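You operate a simulated robot arm through the tools that you are given. There is no shell and no other tool. Be economical: measure what you need, move in short steps, check, and stop when the job is done.

You run a simulated two-armed robot. Do the job below in one go: nothing can be reset, and whatever is moved stays where it is left.

## Task
Pick up the yellow filler rod with one hand, pass it to the other hand and put it on the top of the fitting bench. Fetch the chill block and set it in the drip pan. The order is free. Set down upright: chill block.

Only the result counts: the job must be done as asked and must still hold three seconds after the hand-in. Knocking over, shifting, dropping, spilling or breaking anything else fails it.

## Robot
Two 6-joint arms with three-finger grippers on one trunk, on a base that drives. Base frame: it is fixed to the floor where the robot stands at the start and does not move with it; the origin is under the middle of the robot, x ahead of it, y to its left, z up; the surface under the hand at the start is at about z = 850. Lengths are in mm, angles in degrees, forces in N, time in s.
The left shoulder is at the start at [40, 147, 1370], the right one opposite. With the tool pointing down near the work surface each hand reaches from about 320 to 540 mm from the robot's upright axis, wherever it stands, measured 20 degrees to its own side. Places, roughly: chill block (5x3x4 cm) [300, -200, 900]; drip pan [-1000, -750, 750]; top of the fitting bench [1900, 200, 800]; yellow filler rod (2x2x20 cm) [600, -100, 1000]. Payload 2.69 kg a hand.
Tool frame (each hand has its own): the origin (TCP) lies between the finger pads and is the grasp point; the fingertips stand 29 mm ahead of it; z points along the fingers, y is the line along which they close. The gripper opens to 120 mm. The gripper's body begins 78 mm behind the TCP.
Orientation is told as [roll, pitch, yaw] about the base's x, y, z axes, in that order, counted from this pose: with the fingers straight down and closing along the base's y, the tool's x points along the base's -x, its y along +y and its z along -z.

## Interface
- The arms move only by the tool nudge_tool. It takes "left_deltas", "right_deltas" or both (then of equal length, played together; a hand with none holds still); each is a list of rows, each a list of 3 entries, a list of its own where there are three numbers: the shift along the tool's x, y, z in units of 400 mm (1.0 is 400 mm), then the turn, a rotation vector about the tool's x, y, z in units of 60 degrees (1.0 is 60 degrees), then the opening, from 0 (shut) to 1 (fully open). In form: [[[x, y, z], [ax, ay, az], grip], ...]. A call has 1 to 20 rows; each row is the pose to reach, as a shift and turn from the pose commanded when the call began, along the tool's axes at that moment. A call with a number of a shift or a turn outside -1 to 1 is refused whole. A row lasts 0.2 s, in which the tool goes at most 50 mm and 8.6 degrees; a call with a longer step from one row to the next is refused whole, and so is a gripper value outside its range. A pose out of reach is approached as far as the arm can. The call stops where the force on the tool passes 40 N (or 10 N more than at its start, if that is more) or the arm is blocked; 0.2 s more then pass. Each finger halts on what it meets, pressing with about 32 N; the grip force reading is that of the motor and also rises with nothing between the fingers. The clock runs only during rows and for 0.2 s after the last one: add rows that repeat a pose to give the fingers time. It gives the time, the measured TCP pose, the force on the tool (base axes), the opening and the grip force at its end, in the units of the frame above (readings bear some noise), with the torque about the TCP (base axes, N m) and any sound that the robot's microphone picked up.
- Cameras (640 x 400 px; columns grow to the right, rows downward): "scene" is now at [114.3, -8.3, 1573]; the picture's right is [-0.21, -0.98, -0.00], its down [-0.75, 0.16, -0.64] and it looks along [0.62, -0.13, -0.77] (base axes); focal length 282 px, centre (320, 200). "left" rides on the left gripper at [63, 0, -104] in its tool frame; the picture's right is [0.00, 1.00, 0.00], its down [-0.83, 0.00, -0.56] and it looks along [-0.56, 0.00, 0.83] (tool axes); focal length 275 px, centre (320, 200). "right" rides on the right gripper at [63, 0, -104] in its tool frame; the picture's right is [0.00, 1.00, 0.00], its down [-0.83, 0.00, -0.56] and it looks along [-0.56, 0.00, 0.83] (tool axes); focal length 275 px, centre (320, 200). There is no depth. A picture from a camera that has moved, and an enlarged one, comes with that camera's place and axes in the base frame and with its lens. The place of the scene camera against the robot may be out by one fixed shift of up to 25 mm in any direction.
- grab_frame(camera): a new picture of that camera. No time passes.
- raise_lower(by): slides the trunk up (or, below 0, down) by that many mm; the arms and the scene camera ride with it, the base frame stays. It gives what a move gives, with no picture.
- base_move(legs): drives the robot by 1 to 6 legs, each [ahead, turn to the left] in mm and degrees, along the robot's own axes; the way and the turn of a leg run together, so that a leg with both is an arc; at most 1500 mm and 180 degrees a leg. The arms and the cameras ride along, it lands a little off, and it stops where it bumps. It gives what a move gives.
- head_to(pan, tilt): turns the head with the scene camera to pan (to the left, within 86 degrees either way) and tilt (down, from -29 to 69), counted from straight ahead of the robot. It gives what a move gives.
- enlarge(camera, box): a new picture of the part [left, top, right, bottom] of that camera's present view, enlarged. No time passes.
- finish_job(): hands the job in; it is judged then, once.

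Go step by step. Nothing tells you exact positions but the pictures and the camera data: compare them with the known pose of the tool, close in by small moves and look again before you grip or let go. The budget is 165 turns and 130 pictures, counting those below and the enlarged ones. Unless the task says otherwise, let go and move clear before handing in, and close with one line.

The tools are called after "Emit:" by a JSON object that holds its "fn" and its "kwargs". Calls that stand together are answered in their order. nudge_tool: Moves the arms, as the interface text tells. Its arguments: {"type":"object","properties":{"left_deltas":{"type":"array","items":{"type":"array"}},"right_deltas":{"type":"array","items":{"type":"array"}}},"required":[]} The other tools are called the same way: raise_lower (by) slides the trunk up or down; base_move (legs) drives the base; head_to (pan, tilt) turns the head that bears the scene camera; grab_frame (camera) takes a picture; enlarge (camera, box) takes an enlarged picture of a part of a camera's view; finish_job () hands the job in.

At the start:

```text
time_s: 0.0
left_tcp_pos: [541.4, 22.1, 1143.0]
left_tool_rot: [-0.1, -0.2, 0.0]
left_contact_force: [-0.5, 0.7, 1.3]
left_torque: [-0.01, 0.03, -0.03]
left_finger_gap: 120.2
left_gripper_force: 0.0
right_tcp_pos: [414.9, -349.6, 1000.2]
right_tool_rot: [-0.1, 0.0, 0.0]
right_contact_force: [-0.4, 0.0, -0.3]
right_torque: [0.0, 0.01, 0.01]
right_finger_gap: 120.0
right_gripper_force: 0.0
trunk travel left (down, up): [-497.0, 0.0]
robot x, y, heading: [1.7, 1.5, -0.0]
head pan, tilt: [-12.2, 50.5]
```

scene: 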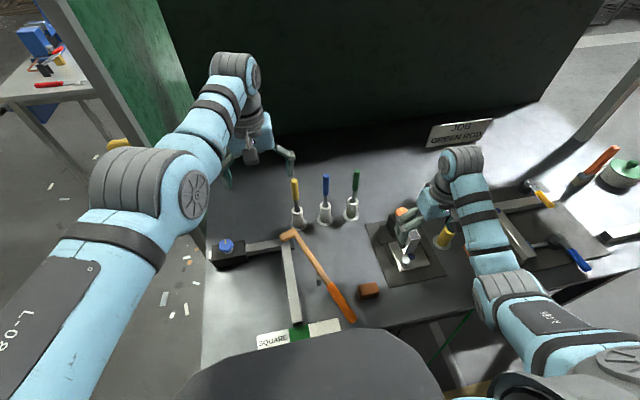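
right: 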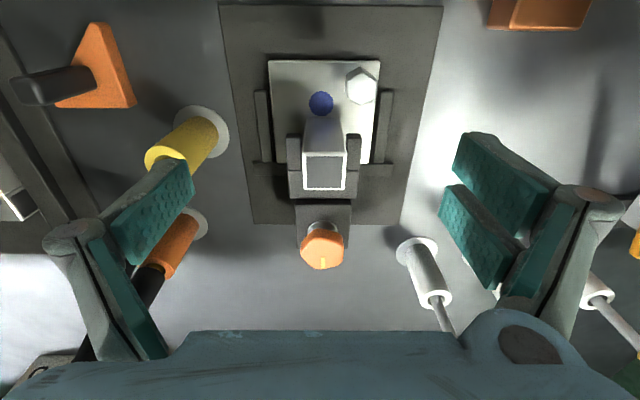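
left: 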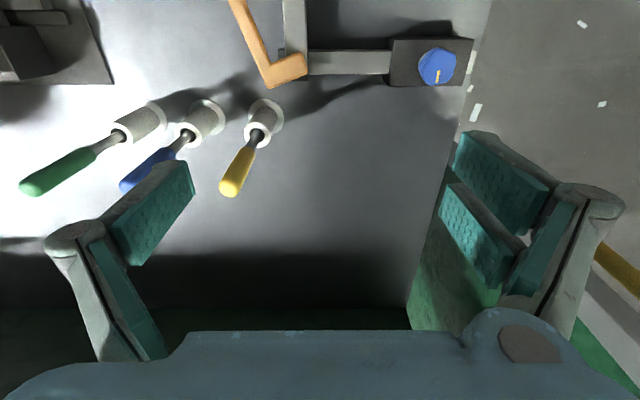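

I see three rods standing in sockets (yellow, blue, green) and a brown block near the bench's front edge. I'll enlarge both areas and measure before moving.

Emit:
{"fn": "enlarge", "kwargs": {"camera": "scene", "box": [250, 150, 410, 250]}}

Emit:
{"fn": "enlarge", "kwargs": {"camera": "scene", "box": [320, 230, 480, 330]}}

Emit:
{"fn": "enlarge", "kwargs": {"camera": "left", "box": [160, 60, 320, 220]}}

```text
4.00 times, centred on (330, 200) of scene
camera zoom: at [114.3, -8.3, 1573.0], right [-0.21, -0.98, 0.0], down [-0.75, 0.16, -0.64], along [0.62, -0.13, -0.77], focal length 1127 px, centre (280, 200)
```

zoom: 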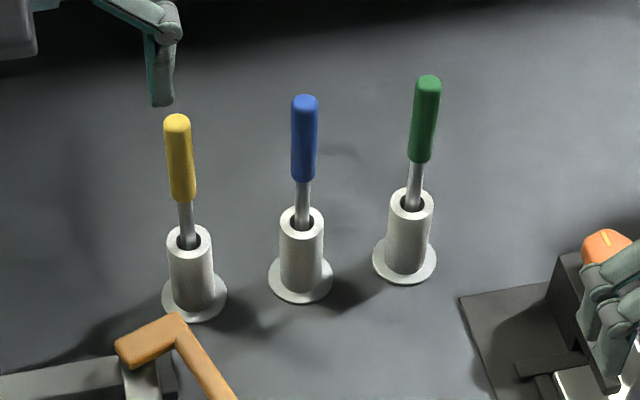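

```text
4.00 times, centred on (400, 280) of scene
camera zoom: at [114.3, -8.3, 1573.0], right [-0.21, -0.98, 0.0], down [-0.75, 0.16, -0.64], along [0.62, -0.13, -0.77], focal length 1127 px, centre (0, -120)
```

zoom: 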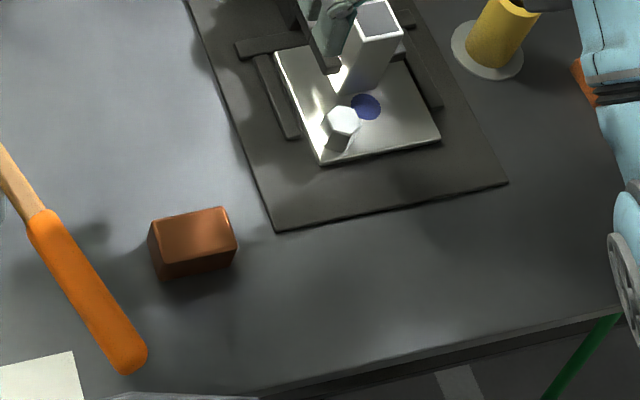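

```text
2.50 times, centred on (240, 140) of left
camera zoom: at [478.1, 22.2, 1247.0], right [0.0, 1.0, 0.0], down [0.83, 0.0, 0.56], along [0.56, 0.0, -0.83], focal length 688 px, centre (520, 350)
```

zoom: 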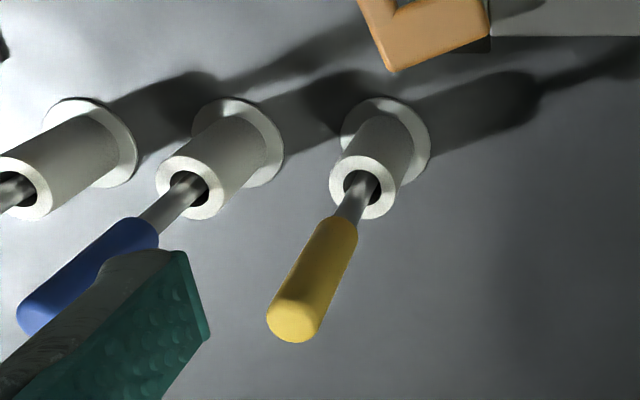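

The yellow rod stands in its socket at about (605, -57), top near z 1037. The block is near (300, -200); next I look around the room and at the bench and pan.

Emit:
{"fn": "head_to", "kwargs": {"pan": 40, "tilt": 20}}

Emit:
{"fn": "grab_frame", "kwargs": {"camera": "scene"}}

Emit:
{"fn": "head_to", "kwargs": {"pan": -86, "tilt": 25}}

Emit:
{"fn": "grab_frame", "kwargs": {"camera": "scene"}}

Emit:
{"fn": "head_to", "kwargs": {"pan": -25, "tilt": 65}}

Emit:
{"fn": "grab_frame", "kwargs": {"camera": "scene"}}

```text
time_s: 1.2
left_tcp_pos: [539.9, 21.3, 1142.2]
left_tool_rot: [-0.1, -0.2, 0.1]
left_contact_force: [-0.5, -0.1, 0.8]
left_torque: [0.04, 0.01, 0.0]
left_finger_gap: 120.0
left_gripper_force: 0.1
right_tcp_pos: [414.5, -349.7, 1000.0]
right_tool_rot: [0.0, 0.0, -0.1]
right_contact_force: [-0.4, -0.6, -0.3]
right_torque: [0.01, 0.03, -0.03]
right_finger_gap: 119.9
right_gripper_force: 0.0
trunk travel left (down, up): [-497.0, 0.0]
robot x, y, heading: [0.2, -0.2, -0.3]
head pan, tilt: [40.0, 20.0]
```

```text
123 pictures are left
camera scene: at [110.8, 67.5, 1619.2], right [0.64, -0.77, 0.0], down [-0.26, -0.22, -0.94], along [0.72, 0.6, -0.34], focal length 282 px, centre (320, 200)
```

scene: 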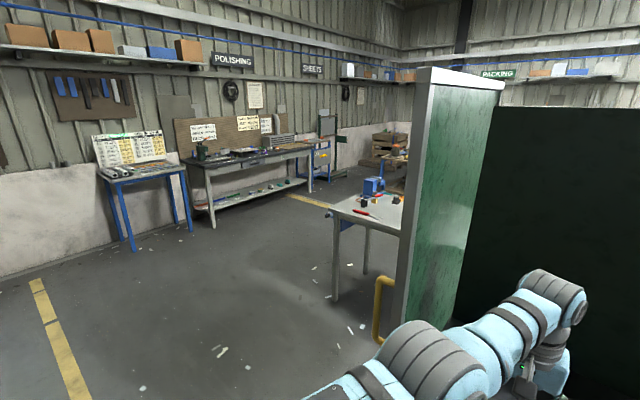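

```text
time_s: 3.3
left_tcp_pos: [541.0, 22.0, 1142.4]
left_tool_rot: [-0.1, -0.2, 0.0]
left_contact_force: [-1.1, 0.3, 0.3]
left_torque: [-0.03, -0.02, -0.02]
left_finger_gap: 119.9
left_gripper_force: 0.1
right_tcp_pos: [415.1, -349.1, 999.1]
right_tool_rot: [0.0, 0.0, 0.0]
right_contact_force: [0.1, -0.3, -0.2]
right_torque: [0.02, 0.0, 0.01]
right_finger_gap: 120.1
right_gripper_force: 0.1
trunk travel left (down, up): [-497.0, 0.0]
robot x, y, heading: [-0.2, 0.6, -0.0]
head pan, tilt: [-85.9, 25.0]
```

```text
122 pictures are left
camera scene: at [46.1, -84.1, 1611.1], right [-1.0, -0.07, 0.0], down [-0.03, 0.42, -0.91], along [0.06, -0.9, -0.42], focal length 282 px, centre (320, 200)
```

scene: 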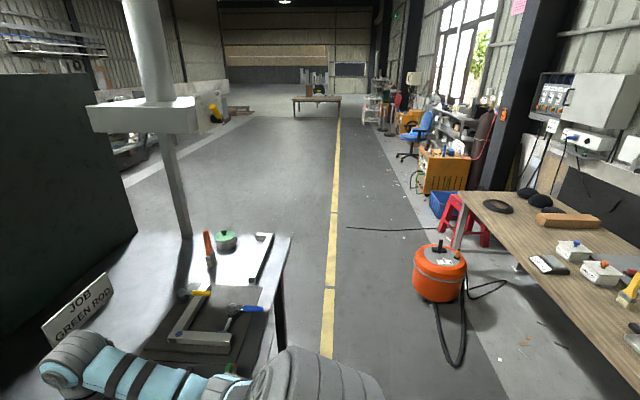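

```text
time_s: 4.6
left_tcp_pos: [542.1, 20.9, 1142.3]
left_tool_rot: [-0.1, -0.3, 0.0]
left_contact_force: [0.5, 0.0, 0.4]
left_torque: [-0.01, 0.02, 0.02]
left_finger_gap: 120.0
left_gripper_force: 0.2
right_tcp_pos: [415.3, -349.6, 999.6]
right_tool_rot: [0.0, 0.0, -0.1]
right_contact_force: [0.6, 0.0, 0.8]
right_torque: [0.02, 0.01, -0.02]
right_finger_gap: 120.1
right_gripper_force: 0.1
trunk travel left (down, up): [-497.0, 0.0]
robot x, y, heading: [2.6, -1.5, -0.2]
head pan, tilt: [-25.0, 65.0]
```

```text
121 pictures are left
camera scene: at [94.5, -17.9, 1555.5], right [-0.42, -0.91, 0.0], down [-0.82, 0.38, -0.42], along [0.38, -0.18, -0.91], focal length 282 px, centre (320, 200)
```

scene: 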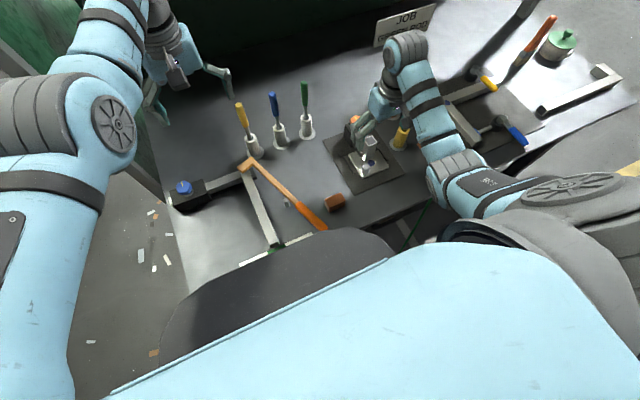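

The fitting bench is past the green screen on the left, and a workbench sits behind me to the right. I'll raise the right hand and bring it over the brown block to look.

Emit:
{"fn": "nudge_tool", "kwargs": {"right_deltas": [[[0, 0, -0.1], [0, 0, 0], 1], [[0, 0, -0.2], [0, 0, 0], 1], [[0.03, 0.1, -0.2], [0, 0, 0], 1], [[0.06, 0.2, -0.2], [0, 0, 0], 1], [[0.1, 0.3, -0.2], [0, 0, 0], 1], [[0.1375, 0.4, -0.2], [0, 0, 0], 1], [[0.1375, 0.415, -0.15], [0, 0, 0], 1]]}}

Emit:
{"fn": "grab_frame", "kwargs": {"camera": "right"}}

```text
time_s: 6.2
left_tcp_pos: [540.2, 23.9, 1143.8]
left_tool_rot: [-0.2, -0.2, 0.0]
left_contact_force: [0.4, 0.4, -0.1]
left_torque: [-0.02, 0.0, -0.01]
left_finger_gap: 120.0
left_gripper_force: 0.0
right_tcp_pos: [407.3, -199.9, 967.9]
right_tool_rot: [-0.1, 0.0, 0.1]
right_contact_force: [0.6, 0.5, 0.4]
right_torque: [0.01, -0.02, 0.0]
right_finger_gap: 120.0
right_gripper_force: 0.2
right hand out of reach, approached as far as the arm can: row 1, 2, 3, 4, 5, 6, 7
trunk travel left (down, up): [-497.0, 0.0]
robot x, y, heading: [-0.8, 1.1, -0.1]
head pan, tilt: [-25.0, 65.0]
```

```text
120 pictures are left
camera right: at [343.2, -199.1, 1071.2], right [0.0, 1.0, 0.0], down [0.83, 0.0, 0.56], along [0.56, 0.0, -0.83], focal length 275 px, centre (320, 200)
```

right: 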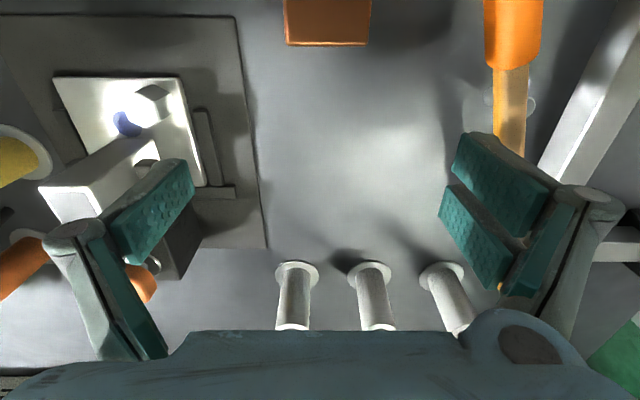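

The hand stopped short (the arm cannot fold higher here), with the block at the top edge of its view. I'll enlarge to see it properly.

Emit:
{"fn": "enlarge", "kwargs": {"camera": "right", "box": [260, 0, 400, 88]}}

Emit:
{"fn": "enlarge", "kwargs": {"camera": "scene", "box": [280, 160, 400, 235]}}

```text
4.55 times, centred on (330, 44) of right
camera zoom: at [343.2, -199.1, 1071.2], right [0.0, 1.0, 0.0], down [0.83, 0.0, 0.56], along [0.56, 0.0, -0.83], focal length 1251 px, centre (274, 909)
```

zoom: 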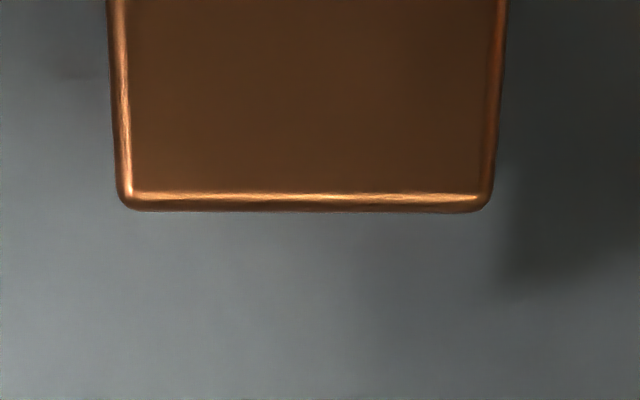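

```text
5.33 times, centred on (340, 198) of scene
camera zoom: at [94.2, -15.0, 1555.6], right [-0.42, -0.91, 0.0], down [-0.82, 0.38, -0.42], along [0.38, -0.18, -0.91], focal length 1503 px, centre (213, 213)
```

zoom: 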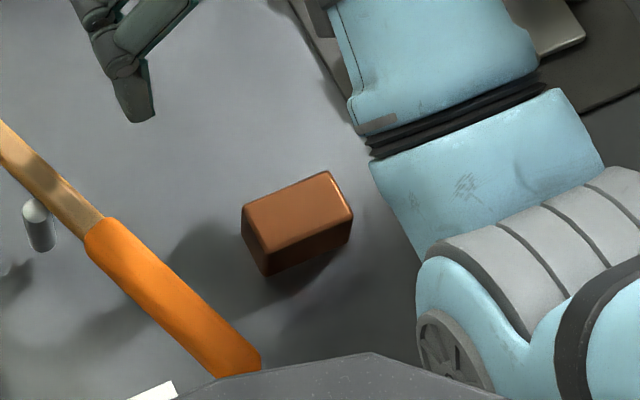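

The block spans y -219 to -171 with its far face near x 357, so its centre is about (342, -195). I'll come back in x above it at a lower height and narrow the opening.

Emit:
{"fn": "nudge_tool", "kwargs": {"right_deltas": [[[0.0, 0, 0.05], [0, 0, 0], 0.75], [[0.08, 0, 0.08], [0, 0, 0], 0.7], [[0.155, 0.01, 0.1], [0, 0, 0], 0.7]]}}

Emit:
{"fn": "grab_frame", "kwargs": {"camera": "right"}}

```text
time_s: 7.0
left_tcp_pos: [538.4, 21.1, 1143.5]
left_tool_rot: [-0.1, -0.4, 0.0]
left_contact_force: [-0.4, -0.3, -0.7]
left_torque: [0.03, -0.01, -0.04]
left_finger_gap: 119.8
left_gripper_force: 0.1
right_tcp_pos: [344.5, -195.2, 931.2]
right_tool_rot: [0.1, -0.1, 0.0]
right_contact_force: [-0.8, 0.0, 0.0]
right_torque: [0.0, -0.05, -0.01]
right_finger_gap: 83.9
right_gripper_force: 0.0
trunk travel left (down, up): [-497.0, 0.0]
robot x, y, heading: [-2.7, -3.7, 0.2]
head pan, tilt: [-25.0, 65.0]
```

```text
117 pictures are left
camera right: at [280.0, -194.9, 1036.3], right [0.0, 1.0, 0.0], down [0.83, 0.0, 0.56], along [0.56, 0.0, -0.83], focal length 275 px, centre (320, 200)
```

right: 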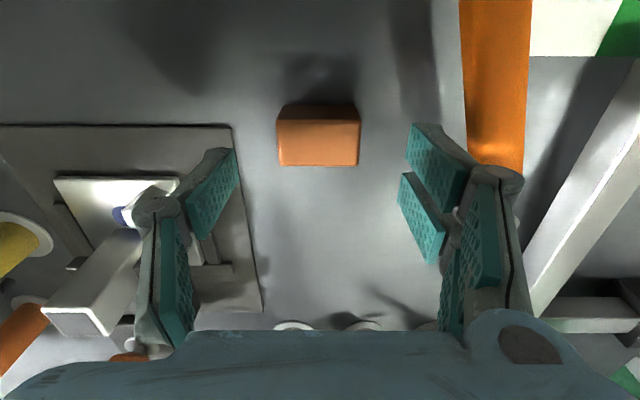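

The hand is right above the block (centre about (341, -196)). I'll lower to z 884 and close.

Emit:
{"fn": "nudge_tool", "kwargs": {"right_deltas": [[[0.008, -0.002, 0.06], [0, 0, 0], 0.7], [[0.008, -0.002, 0.117], [0, 0, 0], 0.7], [[0.008, -0.002, 0.117], [0, 0, 0], 0.2], [[0.008, -0.002, 0.117], [0, 0, 0], 0.2], [[0.008, -0.002, 0.117], [0, 0, 0], 0.2]]}}

Emit:
{"fn": "grab_frame", "kwargs": {"camera": "right"}}

```text
time_s: 8.2
left_tcp_pos: [540.9, 21.2, 1143.1]
left_tool_rot: [-0.1, -0.2, 0.0]
left_contact_force: [0.1, 0.0, -0.5]
left_torque: [0.02, -0.01, -0.02]
left_finger_gap: 120.3
left_gripper_force: 0.0
right_tcp_pos: [341.6, -196.0, 886.6]
right_tool_rot: [-0.1, 0.0, 0.0]
right_contact_force: [-0.7, -0.5, 0.1]
right_torque: [-0.09, -0.02, -0.01]
right_finger_gap: 49.8
right_gripper_force: 32.6
trunk travel left (down, up): [-497.0, 0.0]
robot x, y, heading: [-1.4, -2.5, 0.3]
head pan, tilt: [-25.0, 65.0]
```

```text
116 pictures are left
camera right: at [277.1, -194.8, 989.5], right [0.0, 1.0, 0.0], down [0.83, 0.0, 0.56], along [0.56, 0.0, -0.83], focal length 275 px, centre (320, 200)
```

right: 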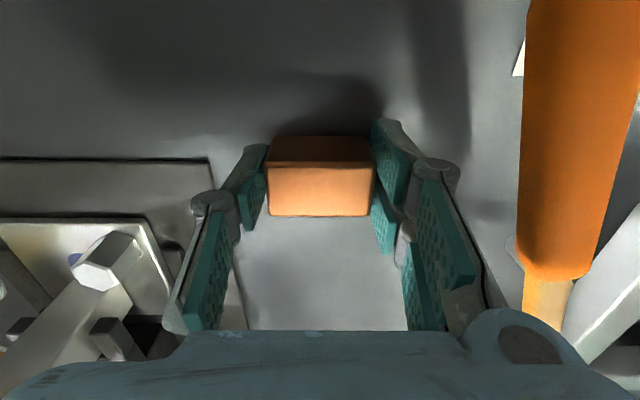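

The block is held (gap 49.8). I'll lift it and back away from the table.

Emit:
{"fn": "nudge_tool", "kwargs": {"right_deltas": [[[0, 0, -0.06], [0, 0, 0], 0.2], [[0, 0, -0.12], [0, 0, 0], 0.2]]}}

Emit:
{"fn": "base_move", "kwargs": {"legs": [[-370, 0]]}}

Emit:
{"fn": "grab_frame", "kwargs": {"camera": "right"}}

Emit:
{"fn": "head_to", "kwargs": {"pan": -86, "tilt": 35}}

Emit:
{"fn": "grab_frame", "kwargs": {"camera": "scene"}}

```text
time_s: 8.8
left_tcp_pos: [540.6, 22.2, 1142.2]
left_tool_rot: [-0.1, -0.2, 0.0]
left_contact_force: [0.3, 0.1, 1.2]
left_torque: [-0.02, 0.0, 0.01]
left_finger_gap: 120.1
left_gripper_force: 0.0
right_tcp_pos: [342.0, -193.7, 931.9]
right_tool_rot: [0.0, 0.0, 0.0]
right_contact_force: [0.5, -0.3, -3.2]
right_torque: [0.03, -0.02, 0.0]
right_finger_gap: 49.7
right_gripper_force: 32.5
trunk travel left (down, up): [-497.0, 0.0]
robot x, y, heading: [1.5, -2.9, -0.1]
head pan, tilt: [-25.0, 65.0]
```

```text
time_s: 11.2
left_tcp_pos: [168.1, 22.9, 1141.5]
left_tool_rot: [-0.1, 0.0, 0.3]
left_contact_force: [0.1, 0.2, -0.8]
left_torque: [0.0, 0.04, 0.0]
left_finger_gap: 119.9
left_gripper_force: 0.0
right_tcp_pos: [-28.7, -194.3, 930.2]
right_tool_rot: [0.0, 0.2, 0.3]
right_contact_force: [0.3, 0.2, -2.6]
right_torque: [-0.01, 0.03, -0.03]
right_finger_gap: 49.6
right_gripper_force: 31.8
trunk travel left (down, up): [-497.0, 0.0]
robot x, y, heading: [-373.0, -3.1, 0.5]
head pan, tilt: [-25.0, 65.0]
```

```text
115 pictures are left
camera right: at [-92.7, -193.0, 1035.4], right [-0.01, 1.0, 0.0], down [0.83, 0.01, 0.55], along [0.55, 0.01, -0.83], focal length 275 px, centre (320, 200)
```

right: 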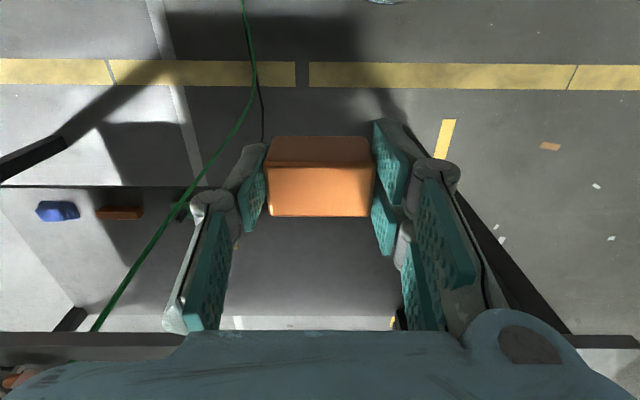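

```text
time_s: 12.5
left_tcp_pos: [166.3, 22.6, 1141.3]
left_tool_rot: [-0.1, -0.1, 0.3]
left_contact_force: [0.0, -0.7, -0.9]
left_torque: [0.0, -0.01, -0.01]
left_finger_gap: 119.7
left_gripper_force: 0.1
right_tcp_pos: [-30.7, -193.7, 932.9]
right_tool_rot: [-0.1, -0.1, 0.2]
right_contact_force: [0.6, 0.2, -1.8]
right_torque: [-0.01, -0.03, 0.03]
right_finger_gap: 49.7
right_gripper_force: 32.4
trunk travel left (down, up): [-497.0, 0.0]
robot x, y, heading: [-369.8, -2.5, 0.7]
head pan, tilt: [-85.9, 35.0]
```

```text
114 pictures are left
camera scene: at [-327.6, -80.8, 1595.3], right [-1.0, -0.08, 0.0], down [-0.04, 0.57, -0.82], along [0.06, -0.82, -0.57], focal length 282 px, centre (320, 200)
```

scene: 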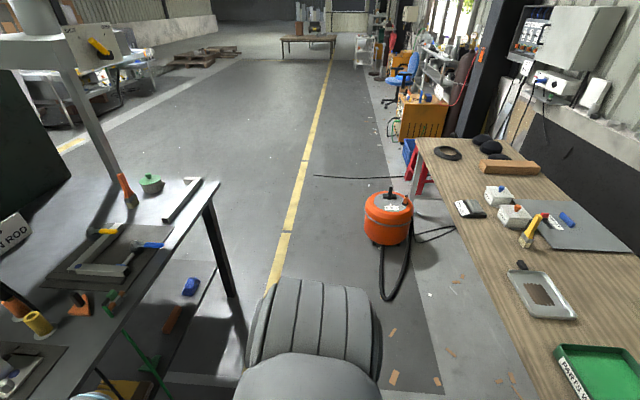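

The grey tray at about (-1064, -755) on the wooden bench behind looks like the drip pan, with a green labelled tray beside it. I'll enlarge to make sure.

Emit:
{"fn": "enlarge", "kwargs": {"camera": "scene", "box": [440, 200, 640, 400]}}

```text
2.00 times, centred on (540, 300) of scene
camera zoom: at [-327.6, -80.8, 1595.3], right [-1.0, -0.08, 0.0], down [-0.04, 0.57, -0.82], along [0.06, -0.82, -0.57], focal length 564 px, centre (-120, 0)
```

zoom: 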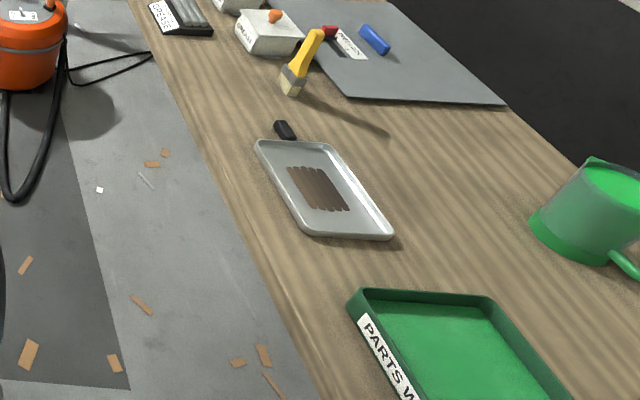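

That is the drip pan. I'll turn right, drive alongside the bench, and turn to face it from a distance.

Emit:
{"fn": "base_move", "kwargs": {"legs": [[0, -90.5], [900, 0]]}}

Emit:
{"fn": "base_move", "kwargs": {"legs": [[0, -90]]}}

Emit:
{"fn": "head_to", "kwargs": {"pan": -15, "tilt": 50}}

Emit:
{"fn": "grab_frame", "kwargs": {"camera": "scene"}}

```text
time_s: 21.2
left_tcp_pos: [-401.7, -1452.0, 1143.4]
left_tool_rot: [0.0, -0.2, -92.0]
left_contact_force: [0.7, -1.0, -0.4]
left_torque: [0.02, -0.02, 0.0]
left_finger_gap: 120.1
left_gripper_force: 0.1
right_tcp_pos: [-609.7, -1246.7, 932.9]
right_tool_rot: [0.0, 0.0, -92.1]
right_contact_force: [0.7, 0.0, -2.9]
right_torque: [0.0, 0.01, 0.0]
right_finger_gap: 49.6
right_gripper_force: 31.6
trunk travel left (down, up): [-497.0, 0.0]
robot x, y, heading: [-404.9, -906.9, -92.4]
head pan, tilt: [-85.9, 35.0]
```

```text
time_s: 25.4
left_tcp_pos: [-945.0, -913.5, 1142.6]
left_tool_rot: [0.0, 0.0, 177.8]
left_contact_force: [-0.5, -1.4, -0.1]
left_torque: [0.0, 0.01, 0.0]
left_finger_gap: 120.1
left_gripper_force: 0.0
right_tcp_pos: [-738.5, -705.2, 932.1]
right_tool_rot: [-0.1, 0.0, 177.8]
right_contact_force: [0.6, -0.1, -2.6]
right_torque: [0.0, -0.02, -0.01]
right_finger_gap: 49.7
right_gripper_force: 32.2
trunk travel left (down, up): [-497.0, 0.0]
robot x, y, heading: [-404.5, -912.3, 177.7]
head pan, tilt: [-85.9, 35.0]
```

```text
time_s: 26.8
left_tcp_pos: [-945.5, -912.7, 1143.1]
left_tool_rot: [0.0, -0.1, 177.9]
left_contact_force: [0.6, -0.3, 0.3]
left_torque: [0.02, 0.02, -0.01]
left_finger_gap: 119.9
left_gripper_force: 0.0
right_tcp_pos: [-737.9, -705.2, 932.1]
right_tool_rot: [0.0, 0.0, 177.9]
right_contact_force: [-0.4, 0.7, -2.9]
right_torque: [0.04, -0.01, -0.01]
right_finger_gap: 49.6
right_gripper_force: 31.9
trunk travel left (down, up): [-497.0, 0.0]
robot x, y, heading: [-402.2, -907.7, 177.7]
head pan, tilt: [-15.0, 50.0]
```

```text
112 pictures are left
camera scene: at [-479.0, -879.9, 1573.6], right [0.3, 0.96, 0.0], down [0.73, -0.23, -0.64], along [-0.61, 0.19, -0.77], focal length 282 px, centre (320, 200)
```

scene: 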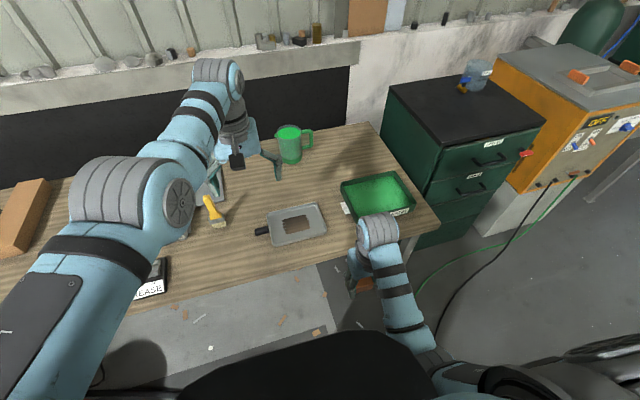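

The drip pan is ahead at about (-1041, -793). I'll drive 225 mm forward, then look with the right hand camera.

Emit:
{"fn": "base_move", "kwargs": {"legs": [[225, 0]]}}

Emit:
{"fn": "grab_frame", "kwargs": {"camera": "right"}}

Emit:
{"fn": "grab_frame", "kwargs": {"camera": "scene"}}

```text
time_s: 28.5
left_tcp_pos: [-1164.6, -903.8, 1145.4]
left_tool_rot: [0.0, -0.5, 177.7]
left_contact_force: [0.1, -1.0, 0.4]
left_torque: [-0.02, 0.04, 0.05]
left_finger_gap: 120.1
left_gripper_force: 0.0
right_tcp_pos: [-959.5, -695.8, 933.5]
right_tool_rot: [0.0, -0.2, 177.8]
right_contact_force: [0.4, 0.7, -2.6]
right_torque: [-0.02, 0.04, -0.01]
right_finger_gap: 49.7
right_gripper_force: 31.9
trunk travel left (down, up): [-497.0, 0.0]
robot x, y, heading: [-627.5, -908.6, 177.5]
head pan, tilt: [-15.0, 50.0]
```

```text
111 pictures are left
camera right: at [-895.7, -697.5, 1037.3], right [-0.03, -1.0, 0.0], down [-0.83, 0.03, 0.56], along [-0.56, 0.02, -0.83], focal length 275 px, centre (320, 200)
```

right: 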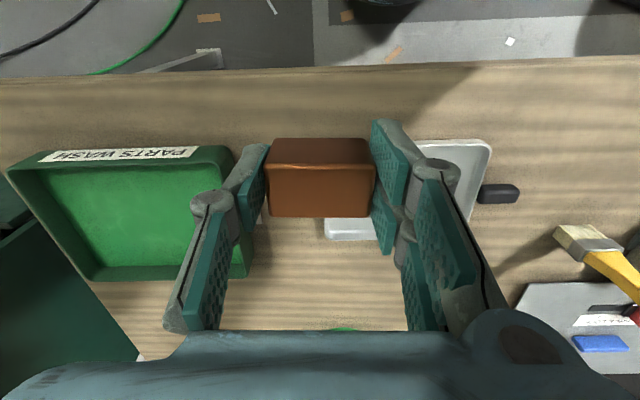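

```text
110 pictures are left
camera scene: at [-695.9, -871.5, 1574.0], right [0.3, 0.95, 0.0], down [0.73, -0.23, -0.65], along [-0.62, 0.19, -0.76], focal length 282 px, centre (320, 200)
```

scene: 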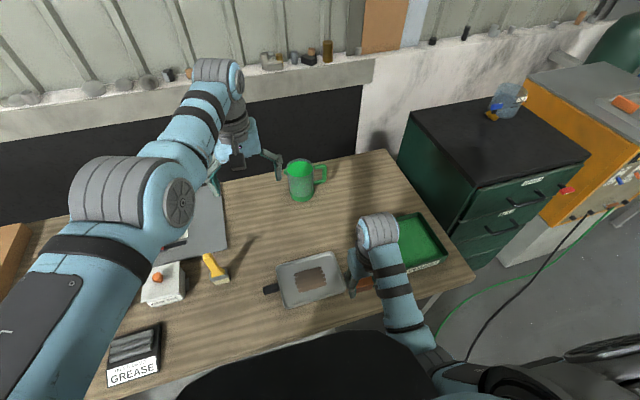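

Both cameras put the pan centre at about (-1070, -790). I'll move the left arm aside first, then bring the block over the pan.

Emit:
{"fn": "nudge_tool", "kwargs": {"left_deltas": [[[0.03, 0.1, 0], [0, 0, 0], 1], [[0.06, 0.2, 0], [0, 0, 0], 1], [[0.1, 0.3, 0], [0, 0, 0], 1], [[0.1, 0.35, 0], [0, 0, 0], 1]]}}

Emit:
{"fn": "nudge_tool", "kwargs": {"right_deltas": [[[-0.088, 0.08, 0], [0, 0, 0], 0.2], [[-0.176, 0.16, 0], [0, 0, 0], 0.2], [[-0.2645, 0.247, 0.0], [0, 0, 0], 0.2]]}}

Emit:
{"fn": "grab_frame", "kwargs": {"camera": "right"}}

Emit:
{"fn": "enlarge", "kwargs": {"camera": "scene", "box": [230, 200, 430, 330]}}

```text
time_s: 29.5
left_tcp_pos: [-1177.2, -1034.6, 1128.8]
left_tool_rot: [-0.1, -0.1, 177.5]
left_contact_force: [0.2, 0.2, -0.3]
left_torque: [-0.02, -0.01, -0.03]
left_finger_gap: 120.1
left_gripper_force: 0.1
left hand out of reach, approached as far as the arm can: row 2, 3, 4
right_tcp_pos: [-962.2, -697.0, 930.8]
right_tool_rot: [0.0, 0.2, 177.8]
right_contact_force: [-0.6, 0.3, -2.8]
right_torque: [0.0, -0.07, -0.02]
right_finger_gap: 49.6
right_gripper_force: 32.5
trunk travel left (down, up): [-497.0, 0.0]
robot x, y, heading: [-625.5, -901.2, 177.7]
head pan, tilt: [-15.0, 50.0]
```

```text
time_s: 30.3
left_tcp_pos: [-1177.2, -1035.0, 1128.4]
left_tool_rot: [-0.1, -0.1, 177.8]
left_contact_force: [0.6, -0.2, -1.0]
left_torque: [0.0, -0.03, 0.0]
left_finger_gap: 120.1
left_gripper_force: 0.0
right_tcp_pos: [-1073.0, -789.9, 929.7]
right_tool_rot: [-0.2, 0.1, 177.7]
right_contact_force: [0.3, -0.2, -4.2]
right_torque: [0.01, -0.03, -0.03]
right_finger_gap: 49.5
right_gripper_force: 31.9
trunk travel left (down, up): [-497.0, 0.0]
robot x, y, heading: [-627.9, -899.2, 177.7]
head pan, tilt: [-15.0, 50.0]
```

```text
109 pictures are left
camera right: at [-1011.3, -791.6, 1033.7], right [-0.04, -1.0, 0.0], down [-0.83, 0.03, 0.55], along [-0.55, 0.02, -0.83], focal length 275 px, centre (320, 200)
```

right: 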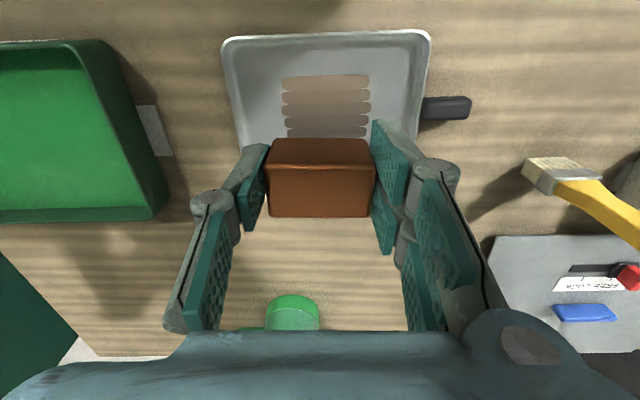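

```text
3.08 times, centred on (330, 265) of scene
camera zoom: at [-704.0, -872.2, 1573.5], right [0.3, 0.96, 0.0], down [0.73, -0.23, -0.64], along [-0.61, 0.19, -0.77], focal length 867 px, centre (289, 0)
```

zoom: 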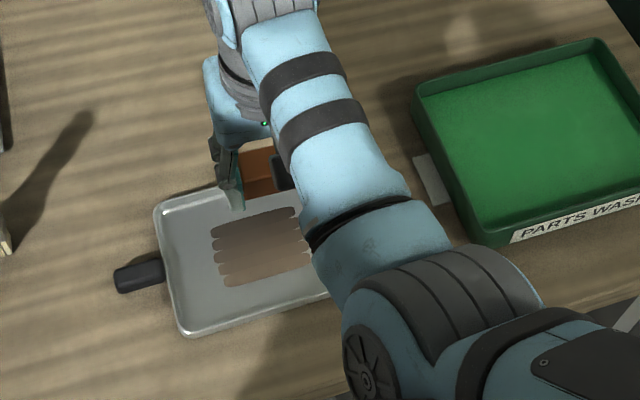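

The pan seems to sit lower (rim near z 715) with its centre nearer x -1100. I'll shift 30 mm forward, lower partway and look again.

Emit:
{"fn": "nudge_tool", "kwargs": {"right_deltas": [[[-0.07, 0.01, 0.0], [0, 0, 0], 0.2], [[-0.07, 0.01, 0.1], [0, 0, 0], 0.2], [[-0.07, 0.01, 0.2], [0, 0, 0], 0.2], [[-0.07, 0.01, 0.28], [0, 0, 0], 0.2]]}}

Emit:
{"fn": "grab_frame", "kwargs": {"camera": "right"}}

Emit:
{"fn": "grab_frame", "kwargs": {"camera": "left"}}

Emit:
{"fn": "enlarge", "kwargs": {"camera": "scene", "box": [230, 200, 430, 330]}}

```text
time_s: 31.3
left_tcp_pos: [-1173.9, -1033.7, 1128.4]
left_tool_rot: [-0.2, -0.2, 177.8]
left_contact_force: [0.3, -0.9, 0.3]
left_torque: [0.02, 0.01, 0.03]
left_finger_gap: 120.2
left_gripper_force: 0.0
right_tcp_pos: [-1085.8, -787.3, 842.3]
right_tool_rot: [0.2, 0.0, 177.8]
right_contact_force: [-0.7, -0.7, -3.3]
right_torque: [0.01, 0.02, -0.01]
right_finger_gap: 49.8
right_gripper_force: 31.8
right hand out of reach, approached as far as the arm can: row 3, 4
trunk travel left (down, up): [-497.0, 0.0]
robot x, y, heading: [-629.7, -902.2, 177.6]
head pan, tilt: [-15.0, 50.0]
```

```text
107 pictures are left
camera right: at [-1022.6, -788.0, 945.5], right [-0.04, -1.0, 0.0], down [-0.83, 0.03, 0.56], along [-0.56, 0.02, -0.83], focal length 275 px, centre (320, 200)
```

right: 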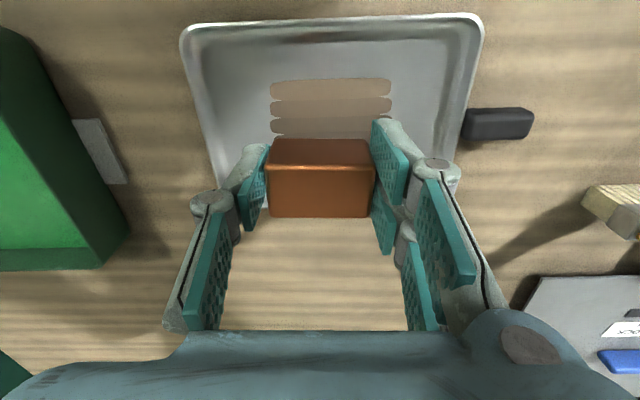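

```text
106 pictures are left
camera left: at [-1111.3, -1035.8, 1234.1], right [-0.04, -1.0, 0.0], down [-0.83, 0.04, 0.56], along [-0.56, 0.03, -0.83], focal length 275 px, centre (320, 200)
```

left: 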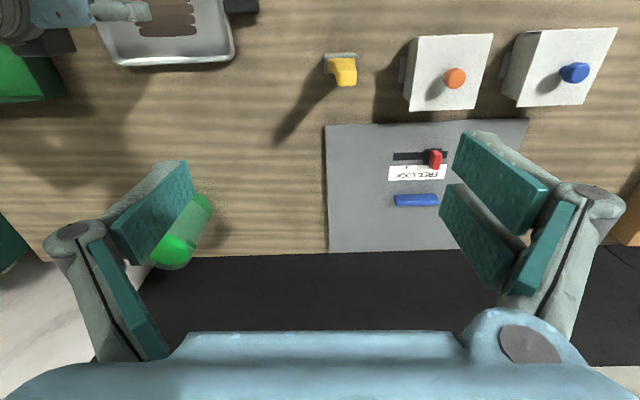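

```text
3.08 times, centred on (330, 265) of scene
camera zoom: at [-701.5, -871.1, 1573.6], right [0.3, 0.95, 0.0], down [0.73, -0.23, -0.64], along [-0.61, 0.19, -0.77], focal length 867 px, centre (289, 0)
```

zoom: 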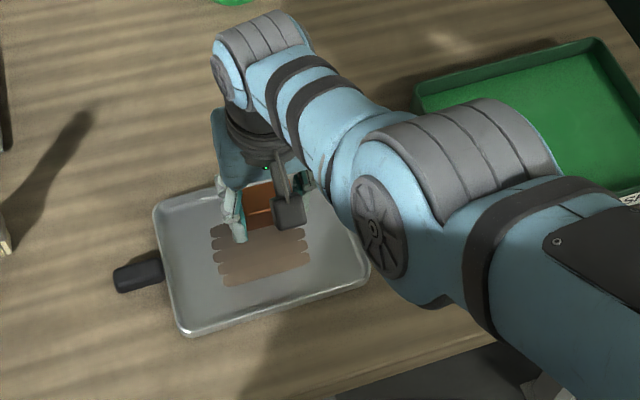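

The arm is at its reach limit in z, so I'll lower the trunk by 70 mm and view again.

Emit:
{"fn": "raise_lower", "kwargs": {"by": -70}}

Emit:
{"fn": "grab_frame", "kwargs": {"camera": "right"}}

```text
time_s: 32.4
left_tcp_pos: [-1176.7, -1034.0, 1060.6]
left_tool_rot: [0.0, -0.1, 177.8]
left_contact_force: [-0.7, -1.0, 0.7]
left_torque: [0.01, 0.0, -0.03]
left_finger_gap: 119.9
left_gripper_force: 0.0
right_tcp_pos: [-1084.6, -788.0, 771.9]
right_tool_rot: [0.0, 0.0, 177.6]
right_contact_force: [-0.4, 0.3, -3.0]
right_torque: [0.05, -0.01, 0.01]
right_finger_gap: 49.7
right_gripper_force: 32.2
trunk travel left (down, up): [-427.0, 70.0]
robot x, y, heading: [-627.2, -902.6, 177.9]
head pan, tilt: [-15.0, 50.0]
```

```text
104 pictures are left
camera right: at [-1022.8, -788.2, 876.1], right [-0.03, -1.0, 0.0], down [-0.83, 0.03, 0.56], along [-0.56, 0.02, -0.83], focal length 275 px, centre (320, 200)
```

right: 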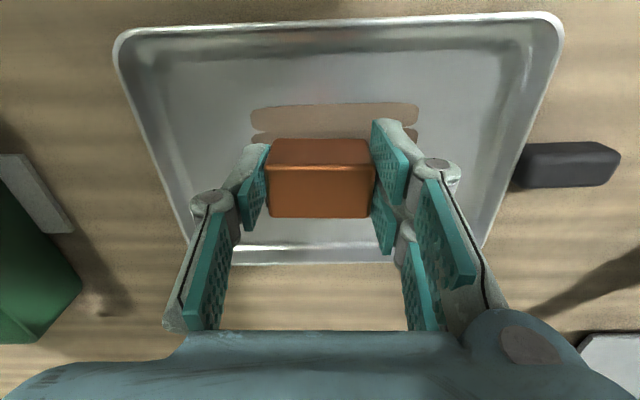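

The block is over the pan. I'll trade arm height for trunk height to gain reach, centre it slightly, then descend until contact.

Emit:
{"fn": "nudge_tool", "kwargs": {"right_deltas": [[[0, 0, -0.06], [0, 0, 0], 0.2], [[-0.03, 0.015, -0.125], [0, 0, 0], 0.2]]}}

Emit:
{"fn": "raise_lower", "kwargs": {"by": -57}}

Emit:
{"fn": "grab_frame", "kwargs": {"camera": "right"}}

```text
time_s: 33.0
left_tcp_pos: [-1175.8, -1034.4, 1060.4]
left_tool_rot: [0.0, -0.2, 177.7]
left_contact_force: [0.4, -0.5, 0.0]
left_torque: [0.02, -0.01, -0.01]
left_finger_gap: 120.1
left_gripper_force: 0.0
right_tcp_pos: [-1098.6, -792.9, 822.9]
right_tool_rot: [0.0, 0.1, 177.7]
right_contact_force: [-0.6, 0.9, -2.7]
right_torque: [0.02, -0.04, 0.03]
right_finger_gap: 49.3
right_gripper_force: 32.0
trunk travel left (down, up): [-427.0, 70.0]
robot x, y, heading: [-630.3, -902.4, 177.8]
head pan, tilt: [-15.0, 50.0]
```

```text
time_s: 34.0
left_tcp_pos: [-1175.9, -1034.1, 1003.6]
left_tool_rot: [-0.1, -0.1, 177.9]
left_contact_force: [-0.5, 0.7, 0.5]
left_torque: [0.01, -0.01, 0.0]
left_finger_gap: 120.1
left_gripper_force: 0.1
right_tcp_pos: [-1098.5, -791.9, 765.5]
right_tool_rot: [0.0, 0.1, 177.8]
right_contact_force: [0.4, -0.8, -2.6]
right_torque: [0.01, -0.03, -0.01]
right_finger_gap: 49.5
right_gripper_force: 31.4
trunk travel left (down, up): [-370.0, 127.0]
robot x, y, heading: [-629.2, -899.7, 177.9]
head pan, tilt: [-15.0, 50.0]
```

```text
103 pictures are left
camera right: at [-1036.5, -794.2, 868.6], right [-0.03, -1.0, 0.0], down [-0.83, 0.03, 0.56], along [-0.56, 0.02, -0.83], focal length 275 px, centre (320, 200)
```

right: 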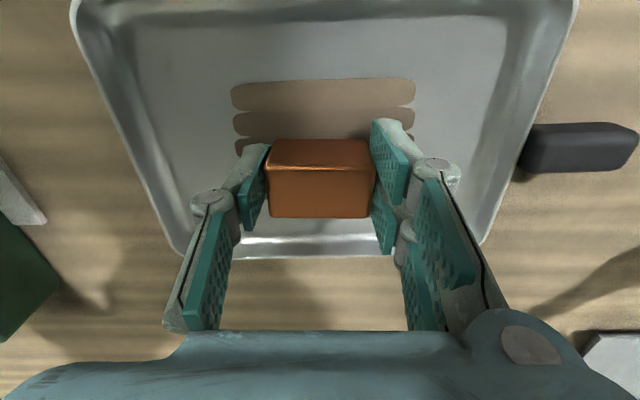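

Centred now; descending in small steps until contact.

Emit:
{"fn": "nudge_tool", "kwargs": {"right_deltas": [[[0, 0, 0.01], [0, 0, 0], 0.2], [[0, 0, 0.02], [0, 0, 0], 0.2], [[0, 0, 0.03], [0, 0, 0], 0.2], [[0, 0, 0.035], [0, 0, 0], 0.2], [[0, 0, 0.04], [0, 0, 0], 0.2], [[0, 0, 0.045], [0, 0, 0], 0.2], [[0, 0, 0.05], [0, 0, 0], 0.2]]}}

Emit:
{"fn": "grab_frame", "kwargs": {"camera": "right"}}

```text
time_s: 35.3
left_tcp_pos: [-1170.7, -1034.1, 1005.9]
left_tool_rot: [-0.1, -0.4, 177.8]
left_contact_force: [-0.1, -0.3, 0.2]
left_torque: [-0.01, -0.02, -0.02]
left_finger_gap: 119.7
left_gripper_force: 0.1
right_tcp_pos: [-1098.2, -793.1, 752.3]
right_tool_rot: [0.1, -0.4, 177.8]
right_contact_force: [11.1, 0.5, 23.7]
right_torque: [0.14, -0.65, -0.05]
right_finger_gap: 49.9
right_gripper_force: 31.8
trunk travel left (down, up): [-370.0, 127.0]
robot x, y, heading: [-625.8, -903.8, 177.6]
head pan, tilt: [-15.0, 50.0]
stopped in row 6 (right hand): the force on the tool passed its limit at 43 N (the readings are from after the stop); the commanded pose is now the measured one
```

```text
102 pictures are left
camera right: at [-1034.9, -794.8, 855.4], right [-0.03, -1.0, 0.0], down [-0.83, 0.03, 0.56], along [-0.56, 0.02, -0.83], focal length 275 px, centre (320, 200)
```

right: 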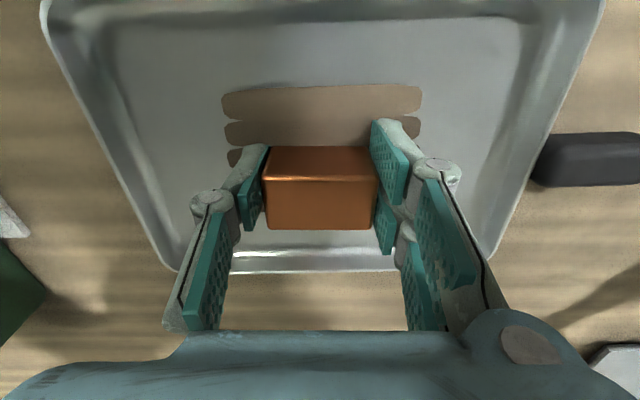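

The block is on the pan floor, well inside the rim. I'll ease the press, open and lift straight up.

Emit:
{"fn": "nudge_tool", "kwargs": {"right_deltas": [[[0, 0, -0.002], [0, 0, 0], 0.2], [[0, 0, -0.002], [0, 0, 0], 0.45], [[0, 0, -0.002], [0, 0, 0], 0.65], [[0, 0, -0.002], [0, 0, 0], 0.65]]}}

Emit:
{"fn": "nudge_tool", "kwargs": {"right_deltas": [[[0, 0, -0.05], [0, 0, 0], 0.65], [[0, 0, -0.15], [0, 0, 0], 0.65], [[0, 0, -0.25], [0, 0, 0], 0.65], [[0, 0, -0.3], [0, 0, 0], 0.65]]}}

Emit:
{"fn": "grab_frame", "kwargs": {"camera": "right"}}

```text
time_s: 36.3
left_tcp_pos: [-1174.8, -1034.1, 1003.0]
left_tool_rot: [-0.1, -0.1, 177.8]
left_contact_force: [0.5, 1.2, 0.3]
left_torque: [-0.01, 0.03, -0.02]
left_finger_gap: 119.9
left_gripper_force: 0.1
right_tcp_pos: [-1100.0, -793.9, 750.2]
right_tool_rot: [0.1, -0.3, 177.8]
right_contact_force: [-0.8, -0.4, 0.3]
right_torque: [0.01, 0.03, -0.02]
right_finger_gap: 78.0
right_gripper_force: 0.0
trunk travel left (down, up): [-370.0, 127.0]
robot x, y, heading: [-627.0, -903.8, 177.9]
head pan, tilt: [-15.0, 50.0]
```

```text
time_s: 37.3
left_tcp_pos: [-1175.4, -1033.5, 1003.6]
left_tool_rot: [-0.1, -0.1, 177.9]
left_contact_force: [-0.1, 0.0, 0.6]
left_torque: [-0.01, 0.01, 0.02]
left_finger_gap: 120.0
left_gripper_force: 0.1
right_tcp_pos: [-1099.3, -794.7, 870.4]
right_tool_rot: [0.1, -0.3, 177.7]
right_contact_force: [0.0, 0.4, 0.2]
right_torque: [0.04, -0.03, 0.03]
right_finger_gap: 78.0
right_gripper_force: 0.0
trunk travel left (down, up): [-370.0, 127.0]
robot x, y, heading: [-627.6, -900.8, 177.7]
head pan, tilt: [-15.0, 50.0]
```

```text
101 pictures are left
camera right: at [-1037.0, -794.9, 974.4], right [-0.03, -1.0, 0.0], down [-0.83, 0.03, 0.56], along [-0.56, 0.02, -0.83], focal length 275 px, centre (320, 200)
```

right: 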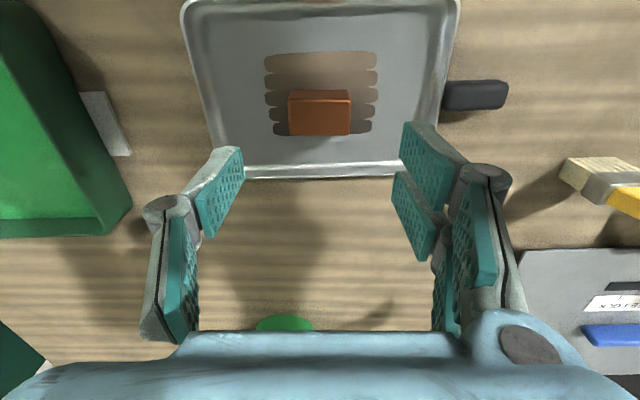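

The block stands upright inside the drip pan. Now I raise the trunk, back out and return toward the main table.

Emit:
{"fn": "raise_lower", "kwargs": {"by": 127}}

Emit:
{"fn": "base_move", "kwargs": {"legs": [[-250, 0]]}}

Emit:
{"fn": "grab_frame", "kwargs": {"camera": "scene"}}

Emit:
{"fn": "base_move", "kwargs": {"legs": [[0, 92], [-700, 0], [0, 90]]}}

Emit:
{"fn": "head_to", "kwargs": {"pan": 0, "tilt": 45}}

Emit:
{"fn": "grab_frame", "kwargs": {"camera": "scene"}}

```text
time_s: 38.9
left_tcp_pos: [-1175.2, -1033.6, 1129.0]
left_tool_rot: [0.0, 0.0, 177.8]
left_contact_force: [-0.4, -0.3, -0.4]
left_torque: [0.04, -0.02, -0.01]
left_finger_gap: 120.2
left_gripper_force: 0.1
right_tcp_pos: [-1100.5, -794.0, 996.5]
right_tool_rot: [0.1, -0.3, 177.8]
right_contact_force: [0.4, -0.1, -1.0]
right_torque: [0.04, -0.01, -0.01]
right_finger_gap: 78.0
right_gripper_force: 0.0
trunk travel left (down, up): [-497.0, 0.0]
robot x, y, heading: [-625.7, -904.7, 177.9]
head pan, tilt: [-15.0, 50.0]
```

```text
time_s: 40.7
left_tcp_pos: [-930.6, -1044.0, 1127.8]
left_tool_rot: [-0.1, 0.1, 178.0]
left_contact_force: [0.6, 0.0, 0.4]
left_torque: [0.02, -0.05, -0.01]
left_finger_gap: 119.9
left_gripper_force: 0.0
right_tcp_pos: [-854.5, -803.2, 995.3]
right_tool_rot: [0.1, 0.0, 178.0]
right_contact_force: [-0.1, -0.1, 0.2]
right_torque: [-0.02, -0.01, 0.01]
right_finger_gap: 77.9
right_gripper_force: 0.2
trunk travel left (down, up): [-497.0, 0.0]
robot x, y, heading: [-381.7, -916.3, 177.7]
head pan, tilt: [-15.0, 50.0]
```

```text
100 pictures are left
camera scene: at [-459.1, -881.2, 1573.2], right [0.29, 0.96, 0.0], down [0.73, -0.23, -0.64], along [-0.61, 0.19, -0.77], focal length 282 px, centre (320, 200)
```

scene: 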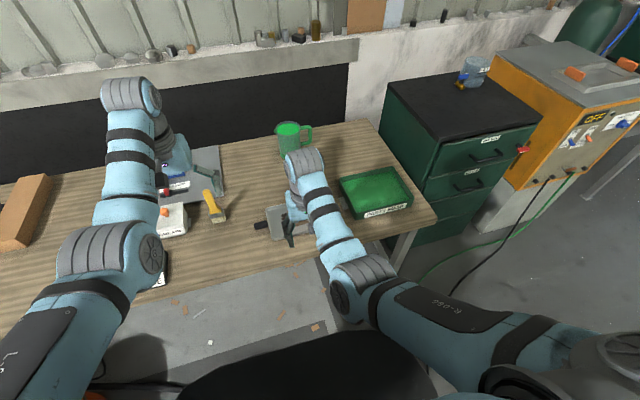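

```text
time_s: 52.4
left_tcp_pos: [167.0, -51.3, 1129.1]
left_tool_rot: [-0.1, -0.1, 1.5]
left_contact_force: [-0.1, 0.2, 0.9]
left_torque: [-0.01, 0.02, 0.0]
left_finger_gap: 119.8
left_gripper_force: 0.1
right_tcp_pos: [106.2, -295.6, 997.1]
right_tool_rot: [0.1, -0.4, 1.3]
right_contact_force: [-0.6, -0.4, -0.3]
right_torque: [0.02, 0.03, 0.01]
right_finger_gap: 78.1
right_gripper_force: 0.1
trunk travel left (down, up): [-497.0, 0.0]
robot x, y, heading: [-369.6, -216.9, 1.7]
head pan, tilt: [-15.0, 50.0]
```

```text
time_s: 53.1
left_tcp_pos: [168.3, -50.0, 1130.0]
left_tool_rot: [0.0, -0.1, 1.4]
left_contact_force: [1.2, -0.1, -0.1]
left_torque: [0.04, 0.0, 0.03]
left_finger_gap: 120.2
left_gripper_force: 0.2
right_tcp_pos: [106.9, -293.6, 996.6]
right_tool_rot: [0.1, -0.3, 1.4]
right_contact_force: [-0.2, 0.1, 0.0]
right_torque: [-0.01, 0.01, 0.02]
right_finger_gap: 78.0
right_gripper_force: 0.2
trunk travel left (down, up): [-497.0, 0.0]
robot x, y, heading: [-373.0, -219.6, 1.4]
head pan, tilt: [0.0, 45.0]
```

```text
99 pictures are left
camera scene: at [-250.8, -204.9, 1580.5], right [0.02, -1.0, 0.0], down [-0.71, -0.02, -0.71], along [0.71, 0.02, -0.71], focal length 282 px, centre (320, 200)
```

scene: 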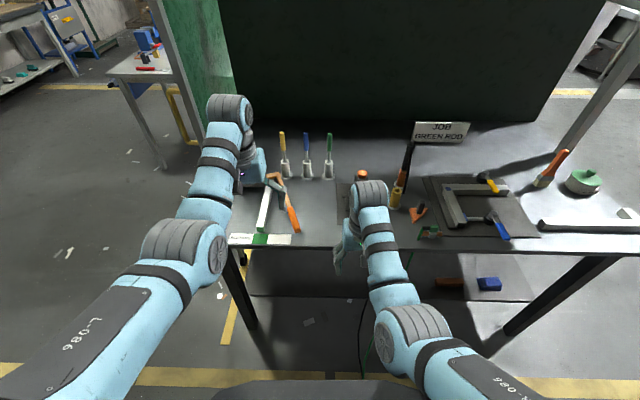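

I'm facing the main table again at about (-373, -220). I'll raise the right hand above everything tall, then drive in most of the way.

Emit:
{"fn": "nudge_tool", "kwargs": {"right_deltas": [[[-0.07, 0, 0], [0, 0, 0], 0.65], [[-0.12, -0.03, -0.08], [0, 0, 0], 0.65], [[-0.15, -0.06, -0.17], [0, 0, 0], 0.65], [[-0.15, -0.09, -0.26], [0, 0, 0], 0.65], [[-0.15, -0.09, -0.34], [0, 0, 0], 0.65]]}}

Emit:
{"fn": "base_move", "kwargs": {"legs": [[290, -1.5]]}}

Emit:
{"fn": "grab_frame", "kwargs": {"camera": "left"}}

Emit:
{"fn": "grab_frame", "kwargs": {"camera": "scene"}}

```text
time_s: 54.3
left_tcp_pos: [168.1, -50.0, 1130.2]
left_tool_rot: [-0.1, -0.2, 1.4]
left_contact_force: [0.0, -1.0, 0.6]
left_torque: [-0.02, 0.02, 0.02]
left_finger_gap: 120.0
left_gripper_force: 0.2
right_tcp_pos: [171.8, -328.8, 1132.8]
right_tool_rot: [0.1, -0.2, 1.5]
right_contact_force: [-0.1, -0.1, -0.3]
right_torque: [-0.01, -0.03, 0.06]
right_finger_gap: 78.0
right_gripper_force: 0.0
right hand out of reach, approached as far as the arm can: row 5
trunk travel left (down, up): [-497.0, 0.0]
robot x, y, heading: [-369.4, -211.5, 1.5]
head pan, tilt: [0.0, 45.0]
```

```text
time_s: 56.3
left_tcp_pos: [461.0, -59.5, 1130.7]
left_tool_rot: [-0.1, -0.2, 0.3]
left_contact_force: [-0.3, -0.3, 0.5]
left_torque: [0.0, -0.01, 0.02]
left_finger_gap: 120.3
left_gripper_force: 0.0
right_tcp_pos: [459.1, -336.8, 1134.4]
right_tool_rot: [0.1, -0.4, 0.3]
right_contact_force: [0.1, 0.1, -0.1]
right_torque: [0.03, -0.05, 0.02]
right_finger_gap: 77.9
right_gripper_force: 0.1
trunk travel left (down, up): [-497.0, 0.0]
robot x, y, heading: [-75.9, -211.8, -0.0]
head pan, tilt: [0.0, 45.0]
```

```text
98 pictures are left
camera left: at [398.2, -57.6, 1235.5], right [0.0, 1.0, 0.0], down [0.83, 0.0, 0.56], along [0.56, 0.0, -0.83], focal length 275 px, centre (320, 200)
```

left: 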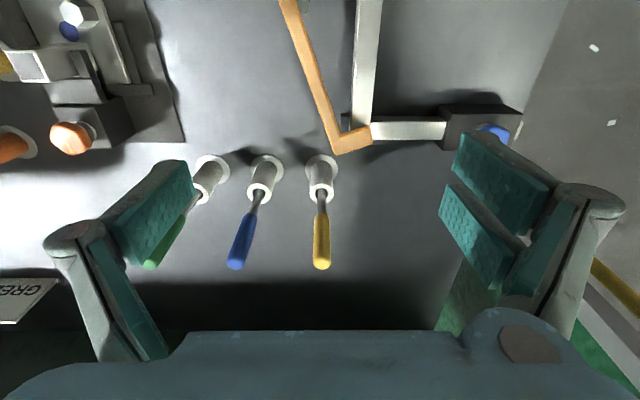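

```text
97 pictures are left
camera scene: at [38.0, -203.2, 1580.9], right [0.0, -1.0, 0.0], down [-0.71, 0.0, -0.71], along [0.71, 0.0, -0.71], focal length 282 px, centre (320, 200)
```

scene: 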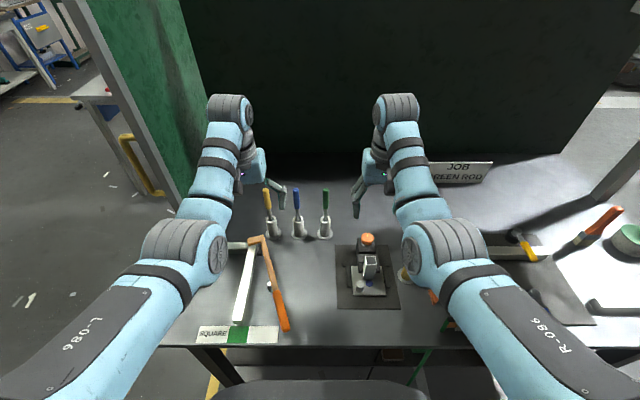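

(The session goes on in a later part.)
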